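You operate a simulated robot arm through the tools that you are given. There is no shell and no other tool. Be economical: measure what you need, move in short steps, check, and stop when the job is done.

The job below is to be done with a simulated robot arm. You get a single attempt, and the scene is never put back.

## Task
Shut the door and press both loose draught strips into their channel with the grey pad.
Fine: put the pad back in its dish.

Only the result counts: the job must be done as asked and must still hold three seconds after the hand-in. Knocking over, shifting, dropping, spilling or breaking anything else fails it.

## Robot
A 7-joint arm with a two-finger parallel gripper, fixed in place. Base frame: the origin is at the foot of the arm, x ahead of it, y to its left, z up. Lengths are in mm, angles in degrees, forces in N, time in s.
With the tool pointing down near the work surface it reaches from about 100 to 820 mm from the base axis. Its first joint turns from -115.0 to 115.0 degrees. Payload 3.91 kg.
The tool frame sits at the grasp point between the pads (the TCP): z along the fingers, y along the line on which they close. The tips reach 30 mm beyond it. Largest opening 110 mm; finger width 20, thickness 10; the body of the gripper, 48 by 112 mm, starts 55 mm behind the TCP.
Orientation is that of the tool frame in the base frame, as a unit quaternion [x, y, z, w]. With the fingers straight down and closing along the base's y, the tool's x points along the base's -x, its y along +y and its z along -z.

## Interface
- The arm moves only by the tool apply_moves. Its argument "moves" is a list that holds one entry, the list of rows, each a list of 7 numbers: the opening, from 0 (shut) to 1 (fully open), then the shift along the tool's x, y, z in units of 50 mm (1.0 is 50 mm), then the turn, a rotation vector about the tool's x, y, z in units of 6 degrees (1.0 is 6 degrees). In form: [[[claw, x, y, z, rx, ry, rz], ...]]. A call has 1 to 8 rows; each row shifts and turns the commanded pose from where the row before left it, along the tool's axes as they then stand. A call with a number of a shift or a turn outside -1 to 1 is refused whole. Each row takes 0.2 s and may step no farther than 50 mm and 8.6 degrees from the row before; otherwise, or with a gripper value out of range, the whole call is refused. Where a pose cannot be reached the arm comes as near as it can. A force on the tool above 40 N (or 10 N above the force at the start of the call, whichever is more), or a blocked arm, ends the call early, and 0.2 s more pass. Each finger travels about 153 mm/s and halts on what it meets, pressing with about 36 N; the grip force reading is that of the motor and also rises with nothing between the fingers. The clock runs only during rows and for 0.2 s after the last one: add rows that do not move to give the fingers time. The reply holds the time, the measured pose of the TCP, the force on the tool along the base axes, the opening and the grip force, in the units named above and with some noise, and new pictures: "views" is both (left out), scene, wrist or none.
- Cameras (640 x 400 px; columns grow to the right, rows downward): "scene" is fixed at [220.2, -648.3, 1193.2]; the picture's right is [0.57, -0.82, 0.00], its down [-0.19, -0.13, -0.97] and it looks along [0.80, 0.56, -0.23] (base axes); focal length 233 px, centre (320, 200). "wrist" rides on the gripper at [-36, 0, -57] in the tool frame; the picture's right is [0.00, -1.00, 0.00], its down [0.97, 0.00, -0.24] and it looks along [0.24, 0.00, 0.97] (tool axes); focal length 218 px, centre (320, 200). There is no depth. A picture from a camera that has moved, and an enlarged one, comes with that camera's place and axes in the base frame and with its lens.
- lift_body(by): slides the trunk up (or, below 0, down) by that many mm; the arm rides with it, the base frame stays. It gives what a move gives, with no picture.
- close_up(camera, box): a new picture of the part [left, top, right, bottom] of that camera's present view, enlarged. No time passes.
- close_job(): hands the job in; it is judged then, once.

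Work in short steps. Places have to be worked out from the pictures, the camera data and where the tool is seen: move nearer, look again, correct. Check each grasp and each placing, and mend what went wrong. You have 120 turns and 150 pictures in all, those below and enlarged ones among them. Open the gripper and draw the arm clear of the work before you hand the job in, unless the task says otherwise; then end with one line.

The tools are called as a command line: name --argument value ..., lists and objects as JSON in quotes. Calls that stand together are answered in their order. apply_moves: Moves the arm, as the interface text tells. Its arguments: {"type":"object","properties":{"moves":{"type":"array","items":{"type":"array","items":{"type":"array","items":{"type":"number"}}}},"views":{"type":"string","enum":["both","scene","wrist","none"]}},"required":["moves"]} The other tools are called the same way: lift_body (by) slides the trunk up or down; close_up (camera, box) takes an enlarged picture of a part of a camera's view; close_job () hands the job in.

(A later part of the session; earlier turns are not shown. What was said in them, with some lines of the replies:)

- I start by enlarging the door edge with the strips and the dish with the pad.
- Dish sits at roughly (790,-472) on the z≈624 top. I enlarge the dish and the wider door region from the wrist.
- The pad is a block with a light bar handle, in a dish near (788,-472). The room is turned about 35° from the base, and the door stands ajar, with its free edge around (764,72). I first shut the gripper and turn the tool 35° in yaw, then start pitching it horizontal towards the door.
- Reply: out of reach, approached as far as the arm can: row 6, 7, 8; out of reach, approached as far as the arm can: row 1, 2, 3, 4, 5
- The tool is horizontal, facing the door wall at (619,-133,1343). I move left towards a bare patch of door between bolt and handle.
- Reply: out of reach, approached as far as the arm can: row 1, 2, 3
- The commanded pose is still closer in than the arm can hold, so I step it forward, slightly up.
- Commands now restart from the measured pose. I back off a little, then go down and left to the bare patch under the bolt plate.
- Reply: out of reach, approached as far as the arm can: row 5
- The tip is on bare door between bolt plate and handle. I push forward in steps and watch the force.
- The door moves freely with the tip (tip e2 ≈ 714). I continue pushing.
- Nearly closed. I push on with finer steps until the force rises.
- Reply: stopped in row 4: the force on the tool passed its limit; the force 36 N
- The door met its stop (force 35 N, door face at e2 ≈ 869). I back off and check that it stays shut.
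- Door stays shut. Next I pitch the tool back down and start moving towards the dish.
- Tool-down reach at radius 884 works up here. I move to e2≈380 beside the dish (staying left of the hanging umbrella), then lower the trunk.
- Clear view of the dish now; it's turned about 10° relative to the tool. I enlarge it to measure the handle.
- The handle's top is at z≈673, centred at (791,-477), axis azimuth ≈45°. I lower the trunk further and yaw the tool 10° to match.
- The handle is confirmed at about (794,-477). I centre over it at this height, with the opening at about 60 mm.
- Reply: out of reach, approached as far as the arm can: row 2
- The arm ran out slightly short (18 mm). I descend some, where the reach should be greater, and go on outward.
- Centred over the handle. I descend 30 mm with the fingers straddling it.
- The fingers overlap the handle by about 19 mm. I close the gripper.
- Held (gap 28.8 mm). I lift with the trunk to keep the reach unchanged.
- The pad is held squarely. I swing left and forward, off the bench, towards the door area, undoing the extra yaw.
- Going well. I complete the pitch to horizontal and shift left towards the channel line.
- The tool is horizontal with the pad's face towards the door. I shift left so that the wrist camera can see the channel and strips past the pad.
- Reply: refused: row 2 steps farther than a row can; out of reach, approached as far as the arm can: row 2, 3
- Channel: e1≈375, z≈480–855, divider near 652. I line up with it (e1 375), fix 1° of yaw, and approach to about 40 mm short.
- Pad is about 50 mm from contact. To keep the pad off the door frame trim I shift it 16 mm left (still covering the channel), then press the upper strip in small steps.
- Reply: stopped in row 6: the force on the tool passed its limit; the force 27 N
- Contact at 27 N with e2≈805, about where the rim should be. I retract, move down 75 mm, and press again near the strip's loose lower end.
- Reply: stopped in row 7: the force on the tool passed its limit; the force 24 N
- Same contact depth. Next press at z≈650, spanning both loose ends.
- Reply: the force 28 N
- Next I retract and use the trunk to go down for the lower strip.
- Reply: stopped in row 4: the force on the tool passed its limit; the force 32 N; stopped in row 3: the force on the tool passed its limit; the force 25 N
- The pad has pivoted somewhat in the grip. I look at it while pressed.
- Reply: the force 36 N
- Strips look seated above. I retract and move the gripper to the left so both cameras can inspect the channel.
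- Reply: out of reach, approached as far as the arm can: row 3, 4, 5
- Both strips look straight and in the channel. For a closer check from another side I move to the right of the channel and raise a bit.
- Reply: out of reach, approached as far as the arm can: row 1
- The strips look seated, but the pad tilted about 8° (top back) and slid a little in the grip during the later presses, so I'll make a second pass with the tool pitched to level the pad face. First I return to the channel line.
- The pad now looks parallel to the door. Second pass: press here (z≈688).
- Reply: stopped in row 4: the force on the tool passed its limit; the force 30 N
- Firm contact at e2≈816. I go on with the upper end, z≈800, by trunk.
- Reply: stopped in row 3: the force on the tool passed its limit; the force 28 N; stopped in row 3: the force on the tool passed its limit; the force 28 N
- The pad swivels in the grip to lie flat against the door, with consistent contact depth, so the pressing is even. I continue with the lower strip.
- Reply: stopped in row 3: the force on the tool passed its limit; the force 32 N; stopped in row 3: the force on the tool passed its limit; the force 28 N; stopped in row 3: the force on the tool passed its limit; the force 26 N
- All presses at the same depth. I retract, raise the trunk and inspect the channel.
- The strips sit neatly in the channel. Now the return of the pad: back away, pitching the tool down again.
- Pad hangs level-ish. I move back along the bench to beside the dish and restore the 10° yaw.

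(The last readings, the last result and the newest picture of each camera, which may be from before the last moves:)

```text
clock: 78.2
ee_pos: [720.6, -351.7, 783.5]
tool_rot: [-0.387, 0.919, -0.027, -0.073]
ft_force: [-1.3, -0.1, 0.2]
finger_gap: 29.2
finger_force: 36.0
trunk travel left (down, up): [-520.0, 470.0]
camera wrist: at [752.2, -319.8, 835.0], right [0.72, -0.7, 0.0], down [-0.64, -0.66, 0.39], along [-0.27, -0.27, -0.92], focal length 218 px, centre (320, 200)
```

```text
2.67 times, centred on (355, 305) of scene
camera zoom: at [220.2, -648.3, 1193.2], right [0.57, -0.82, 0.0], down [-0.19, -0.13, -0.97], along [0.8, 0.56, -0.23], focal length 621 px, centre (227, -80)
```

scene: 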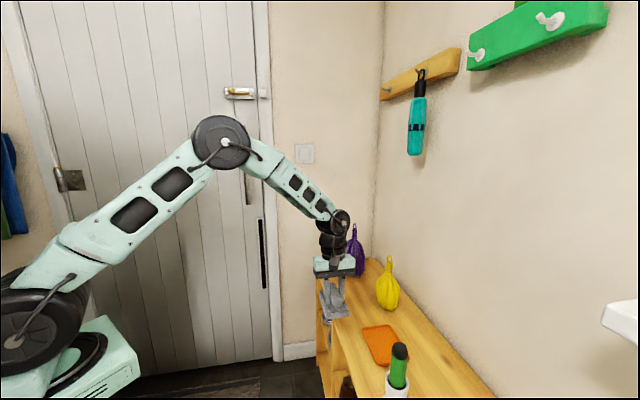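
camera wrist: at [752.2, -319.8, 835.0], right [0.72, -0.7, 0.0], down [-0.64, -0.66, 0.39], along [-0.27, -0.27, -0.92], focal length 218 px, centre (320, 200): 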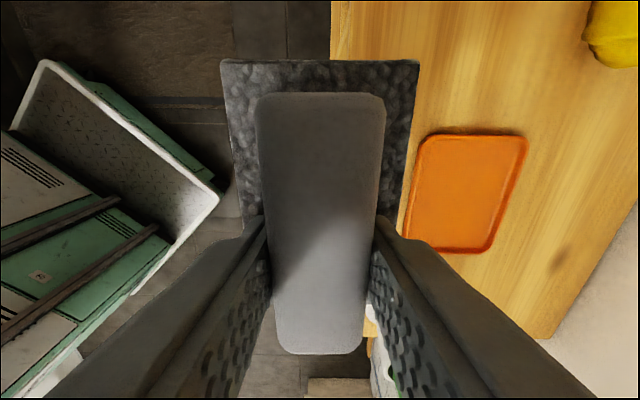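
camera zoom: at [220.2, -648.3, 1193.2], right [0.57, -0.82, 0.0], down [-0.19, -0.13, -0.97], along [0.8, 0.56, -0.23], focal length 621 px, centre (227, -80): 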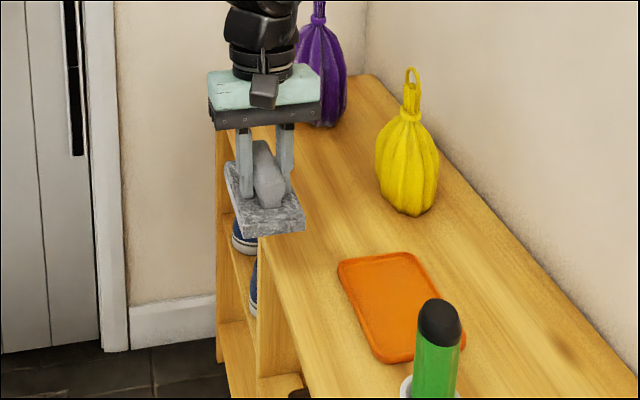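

The channel looks perfect. In the grip the pad sits ~13 mm back, tilted ~6°, offset ~9 mm. I level it and move over the dish, aiming the TCP at (785,-486).

apply_moves --moves '[[[0, 0, 0, 0, 0, -0.4, 0], [0, 0.252, -0.7, 0.027, 0, 0, 0], [0, 0.252, -0.7, 0.027, 0, 0, 0], [0, 0.252, -0.7, 0.027, 0, 0, 0], [0, 0.252, -0.7, 0.027, 0, 0, 0], [0, 0, 0, 0, 0, 0, 0]]]' --views "both"

close_up --camera "scene" --box '[330, 240, 450, 390]'

```text
clock: 79.6
ee_pos: [786.2, -485.3, 783.3]
tool_rot: [-0.388, 0.92, -0.02, -0.053]
ft_force: [0.2, -0.1, -1.6]
finger_gap: 29.1
finger_force: 36.5
trunk travel left (down, up): [-520.0, 470.0]
camera wrist: at [815.8, -455.6, 836.1], right [0.72, -0.7, 0.0], down [-0.65, -0.67, 0.35], along [-0.25, -0.25, -0.94], focal length 218 px, centre (320, 200)
```

scene: 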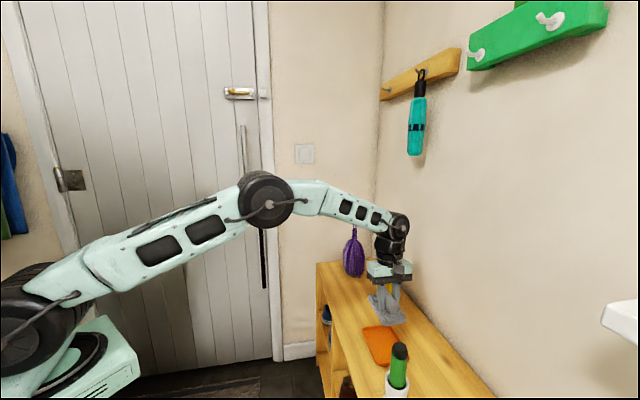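
wrist: 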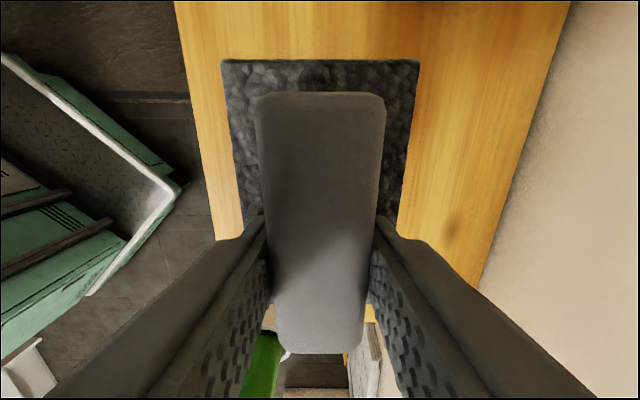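

```text
2.67 times, centred on (390, 315) of scene
camera zoom: at [220.2, -648.3, 1193.2], right [0.57, -0.82, 0.0], down [-0.19, -0.13, -0.97], along [0.8, 0.56, -0.23], focal length 621 px, centre (133, -107)
```

zoom: 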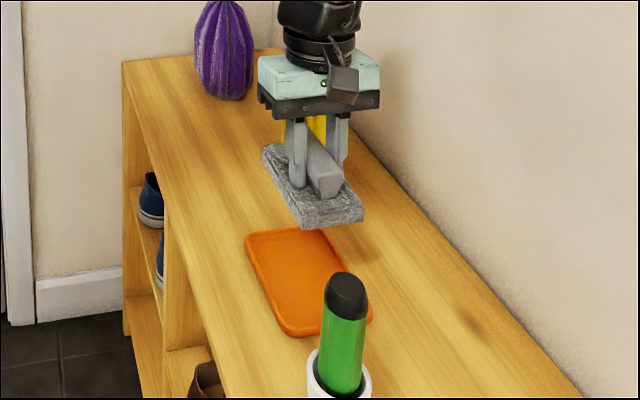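

Reached. I lower by trunk to about 20 mm above the dish and check alignment.

lift_body --by -88

close_up --camera "scene" --box '[345, 280, 435, 390]'

close_up --camera "wrist" --box '[160, 0, 480, 400]'

```text
clock: 80.8
ee_pos: [786.5, -484.9, 695.4]
tool_rot: [-0.388, 0.92, -0.019, -0.053]
ft_force: [1.1, -0.5, -1.3]
finger_gap: 29.2
finger_force: 35.9
trunk travel left (down, up): [-432.0, 558.0]
```

```text
3.64 times, centred on (390, 335) of scene
camera zoom: at [220.2, -648.3, 1193.2], right [0.57, -0.82, 0.0], down [-0.19, -0.13, -0.97], along [0.8, 0.56, -0.23], focal length 847 px, centre (66, -291)
```

zoom: 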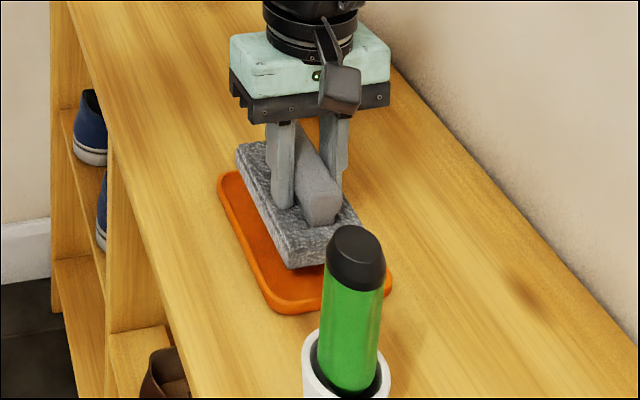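

```text
1.00 times, centred on (320, 200) of wrist
camera zoom: at [815.9, -455.3, 748.0], right [0.72, -0.7, 0.0], down [-0.65, -0.67, 0.35], along [-0.25, -0.25, -0.94], focal length 218 px, centre (320, 200)
```

zoom: 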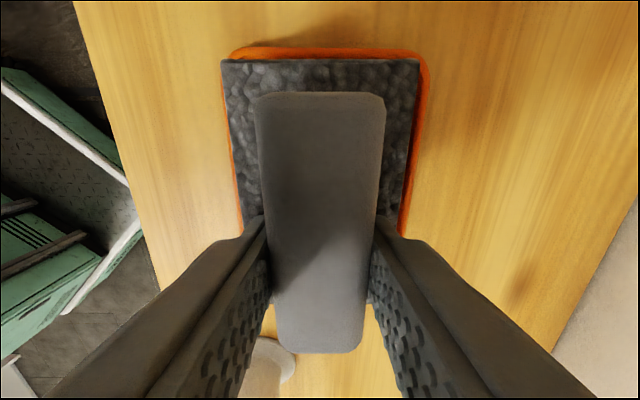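

Projected onto the earlier picture, the pad will land where it was. I lower 16 mm more by trunk, then settle with small arm steps.

lift_body --by -16

apply_moves --moves '[[[0, 0, 0, 0.05, 0, 0, 0], [0, 0, 0, 0.05, 0, 0, 0], [0, 0, 0, 0, 0, 0, 0]]]' --views "none"

close_up --camera "scene" --box '[345, 280, 435, 390]'

```text
clock: 81.4
ee_pos: [785.2, -484.9, 678.7]
tool_rot: [-0.388, 0.92, -0.019, -0.053]
ft_force: [0.2, 0.2, -1.8]
finger_gap: 29.3
finger_force: 36.1
trunk travel left (down, up): [-416.0, 574.0]
```

```text
clock: 82.2
ee_pos: [785.6, -486.1, 673.6]
tool_rot: [-0.388, 0.92, -0.019, -0.052]
ft_force: [0.7, -0.2, -0.1]
finger_gap: 29.3
finger_force: 35.3
trunk travel left (down, up): [-416.0, 574.0]
```

```text
3.64 times, centred on (390, 335) of scene
camera zoom: at [220.2, -648.3, 1193.2], right [0.57, -0.82, 0.0], down [-0.19, -0.13, -0.97], along [0.8, 0.56, -0.23], focal length 847 px, centre (66, -291)
```

zoom: 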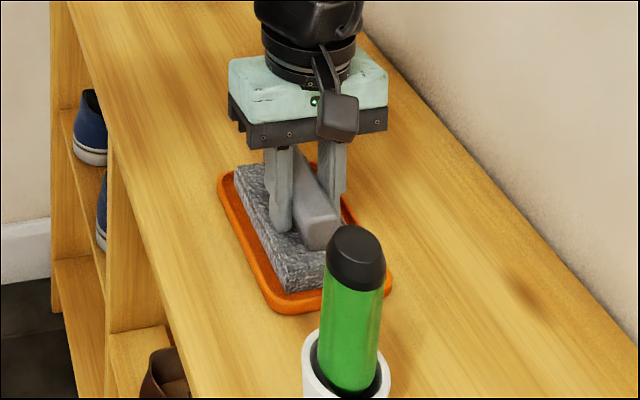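

Nearly seated. I go down in 1.5 mm steps until a force shows.

apply_moves --moves '[[[0, 0, 0, 0.03, 0, 0, 0], [0, 0, 0, 0.03, 0, 0, 0], [0, 0, 0, 0, 0, 0, 0]]]' --views "none"

close_up --camera "scene" --box '[345, 280, 435, 390]'

```text
clock: 83.0
ee_pos: [784.5, -485.9, 673.1]
tool_rot: [-0.388, 0.92, -0.021, -0.051]
ft_force: [-0.1, 2.0, 16.0]
finger_gap: 29.1
finger_force: 35.8
trunk travel left (down, up): [-416.0, 574.0]
```

```text
3.64 times, centred on (390, 335) of scene
camera zoom: at [220.2, -648.3, 1193.2], right [0.57, -0.82, 0.0], down [-0.19, -0.13, -0.97], along [0.8, 0.56, -0.23], focal length 847 px, centre (66, -291)
```

zoom: 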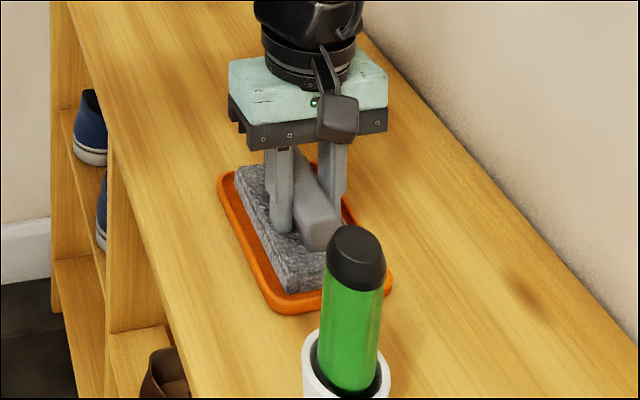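

Seated (16 N). I relax slightly, open to 46 mm, and check.

apply_moves --moves '[[[0, 0, 0, -0.02, 0, 0, 0], [0.42, 0, 0, 0, 0, 0, 0], [0.42, 0, 0, 0, 0, 0, 0]]]' --views "wrist"

```text
clock: 83.8
ee_pos: [784.6, -484.5, 670.6]
tool_rot: [-0.388, 0.92, -0.02, -0.053]
ft_force: [-0.4, 0.4, 1.5]
finger_gap: 45.7
finger_force: 0.0
trunk travel left (down, up): [-416.0, 574.0]
camera wrist: at [815.1, -455.6, 724.1], right [0.72, -0.7, -0.01], down [-0.65, -0.67, 0.35], along [-0.25, -0.25, -0.94], focal length 218 px, centre (320, 200)
```

wrist: 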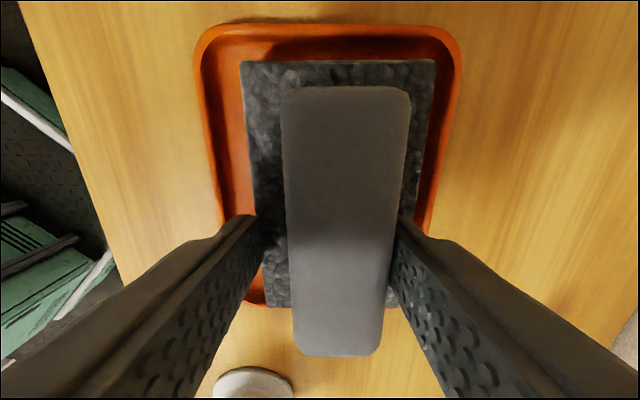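

Released; the pad lies in the dish. I centre the fingers around the handle (6 mm right) and rise by trunk.

apply_moves --moves '[[[0.42, 0, -0.12, 0, 0, 0, 0], [0.42, 0, 0, 0, 0, 0, 0]]]' --views "none"

lift_body --by 120

apply_moves --moves '[[[0.5, 0, 0.8, 0, 0, 0, 0], [0.5, 0, 0.8, 0, 0, 0, 0], [0.5, 0, 0.8, 0, 0, 0, 0]]]' --views "both"

close_up --camera "scene" --box '[345, 280, 435, 390]'

close_up --camera "wrist" --box '[380, 80, 540, 260]'

```text
clock: 84.4
ee_pos: [789.5, -490.0, 671.6]
tool_rot: [-0.388, 0.92, -0.02, -0.053]
ft_force: [-0.7, 0.2, -0.9]
finger_gap: 46.4
finger_force: 0.0
trunk travel left (down, up): [-416.0, 574.0]
```

```text
clock: 85.9
ee_pos: [789.6, -489.6, 791.5]
tool_rot: [-0.388, 0.92, -0.02, -0.053]
ft_force: [-0.6, -0.2, -0.4]
finger_gap: 46.0
finger_force: 0.0
trunk travel left (down, up): [-536.0, 454.0]
```

```text
clock: 86.7
ee_pos: [704.0, -405.6, 791.9]
tool_rot: [-0.388, 0.92, -0.019, -0.054]
ft_force: [-0.4, -0.1, -0.1]
finger_gap: 55.2
finger_force: 0.0
trunk travel left (down, up): [-536.0, 454.0]
camera wrist: at [734.6, -376.3, 845.9], right [0.72, -0.7, 0.0], down [-0.65, -0.67, 0.35], along [-0.25, -0.25, -0.94], focal length 218 px, centre (320, 200)
```

scene: 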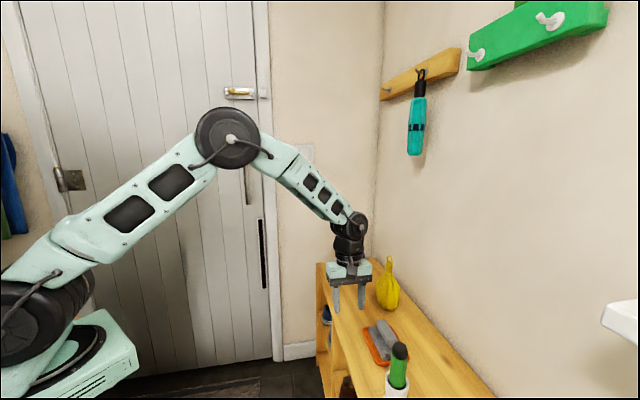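
wrist: 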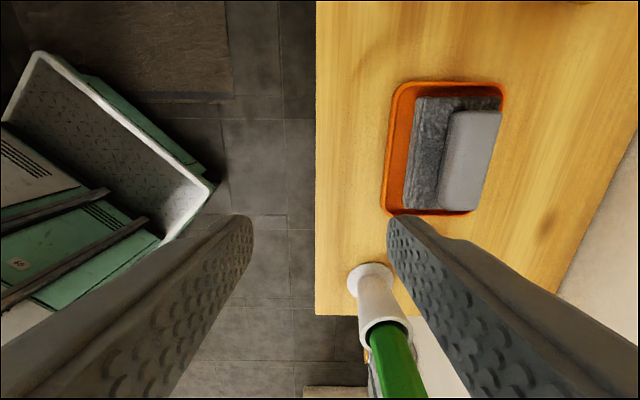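

```text
3.64 times, centred on (390, 335) of scene
camera zoom: at [220.2, -648.3, 1193.2], right [0.57, -0.82, 0.0], down [-0.19, -0.13, -0.97], along [0.8, 0.56, -0.23], focal length 847 px, centre (66, -291)
```

zoom: 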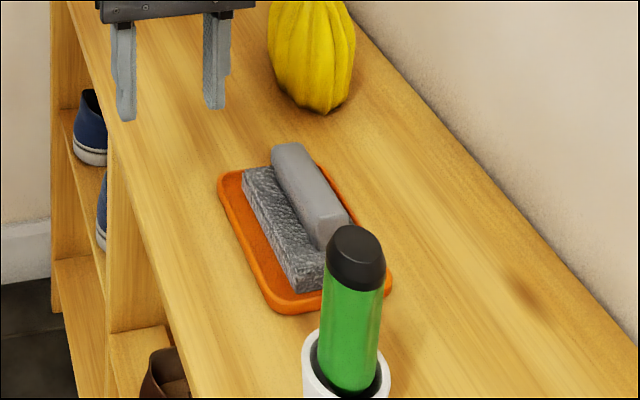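

```text
2.22 times, centred on (460, 170) of wrist
camera zoom: at [734.6, -376.3, 845.9], right [0.72, -0.7, 0.0], down [-0.65, -0.67, 0.35], along [-0.25, -0.25, -0.94], focal length 485 px, centre (9, 267)
```

zoom: 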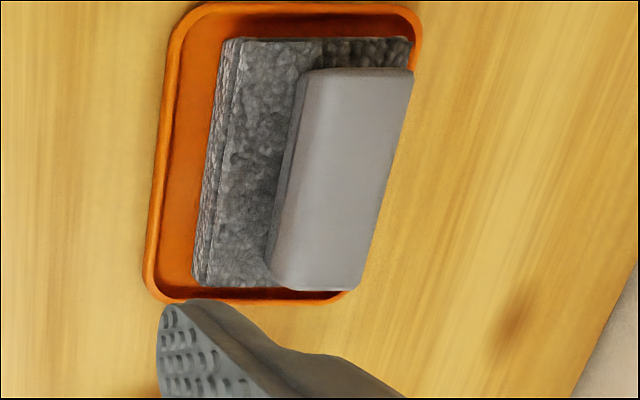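

The pad is in the dish but about 7 mm right of where it was. I look from straight above to see whether it rides on the rim.

apply_moves --moves '[[[0.6, 0, -0.7, 0, 0, 0, 0], [0.6, 0, -0.7, 0, 0, 0, 0], [0.6, 0, -0.9, 0, 0, 0, 0], [0.6, 0, 0, 0, 0, 0, 0]]]' --views "none"

close_up --camera "wrist" --box '[240, 60, 420, 280]'

```text
clock: 87.7
ee_pos: [785.8, -486.7, 791.1]
tool_rot: [-0.388, 0.92, -0.021, -0.053]
ft_force: [-0.4, 0.3, -1.4]
finger_gap: 66.0
finger_force: 0.1
trunk travel left (down, up): [-536.0, 454.0]
```

```text
1.82 times, centred on (330, 170) of wrist
camera zoom: at [815.8, -456.6, 844.8], right [0.72, -0.7, -0.01], down [-0.65, -0.67, 0.35], along [-0.25, -0.25, -0.94], focal length 397 px, centre (302, 254)
```

zoom: 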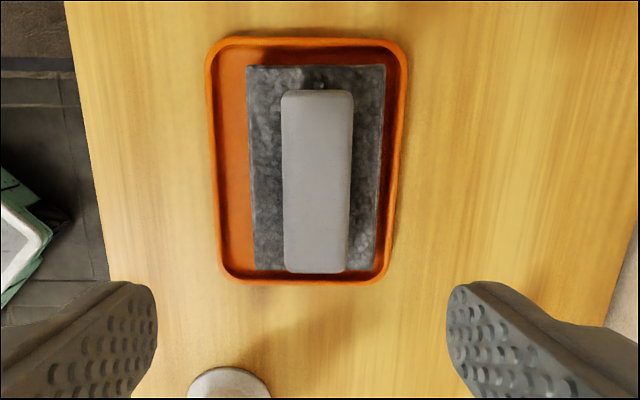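

The pad lies flat inside the rim on all sides. I draw the arm clear and do a last check of the whole scene.

apply_moves --moves '[[[1, 0, 0.8, 0, 0, 0, 0], [1, 0, 0.8, 0, 0, 0, 0], [1, 0, 0.9, 0, 0, 0, 0], [1, 0, 0.9, 0, 0, 0, 0], [1, 0, 0.9, 0, 0, 0, 0], [1, 0, 0, -0.8, 0, 0, 0], [1, 0, 0, -0.8, 0, 0, 0]]]' --views "none"

lift_body --by 150

close_up --camera "scene" --box '[0, 0, 640, 400]'

close_up --camera "scene" --box '[240, 200, 300, 300]'

```text
clock: 89.3
ee_pos: [638.7, -329.9, 872.7]
tool_rot: [-0.389, 0.919, -0.02, -0.053]
ft_force: [0.1, 0.8, -1.5]
finger_gap: 110.1
finger_force: 0.0
trunk travel left (down, up): [-536.0, 454.0]
```

```text
clock: 91.1
ee_pos: [637.6, -329.3, 1022.2]
tool_rot: [-0.387, 0.92, -0.019, -0.053]
ft_force: [0.6, -0.1, 0.1]
finger_gap: 110.1
finger_force: 0.0
trunk travel left (down, up): [-686.0, 304.0]
```

```text
1.00 times, centred on (320, 200) of scene
camera zoom: at [220.2, -648.3, 1193.2], right [0.57, -0.82, 0.0], down [-0.19, -0.13, -0.97], along [0.8, 0.56, -0.23], focal length 233 px, centre (320, 200)
```

zoom: 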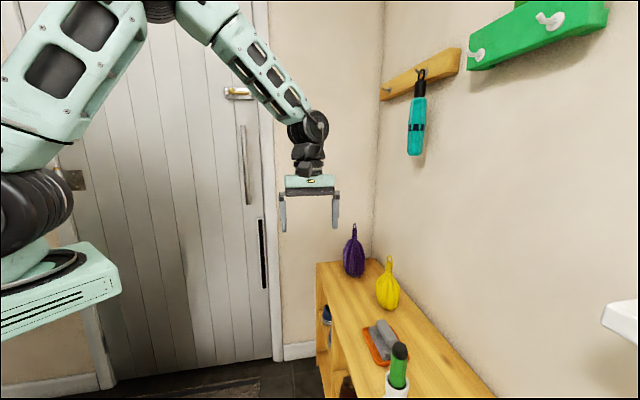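

```text
4.00 times, centred on (270, 250) of scene
camera zoom: at [220.2, -648.3, 1193.2], right [0.57, -0.82, 0.0], down [-0.19, -0.13, -0.97], along [0.8, 0.56, -0.23], focal length 932 px, centre (520, 0)
```

zoom: 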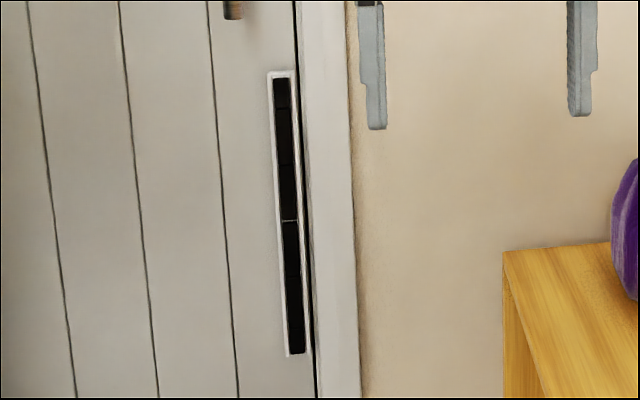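

The door is shut, both strips sit flush in their channel, the pad is in its dish and the arm is clear, so I hand in.

close_job

```text
The job is handed in.
```

I shut the door, pressed both draught strips into their channel with the grey pad, and put the pad back in its dish. In the last pictures before hand-in, everything was still in place.
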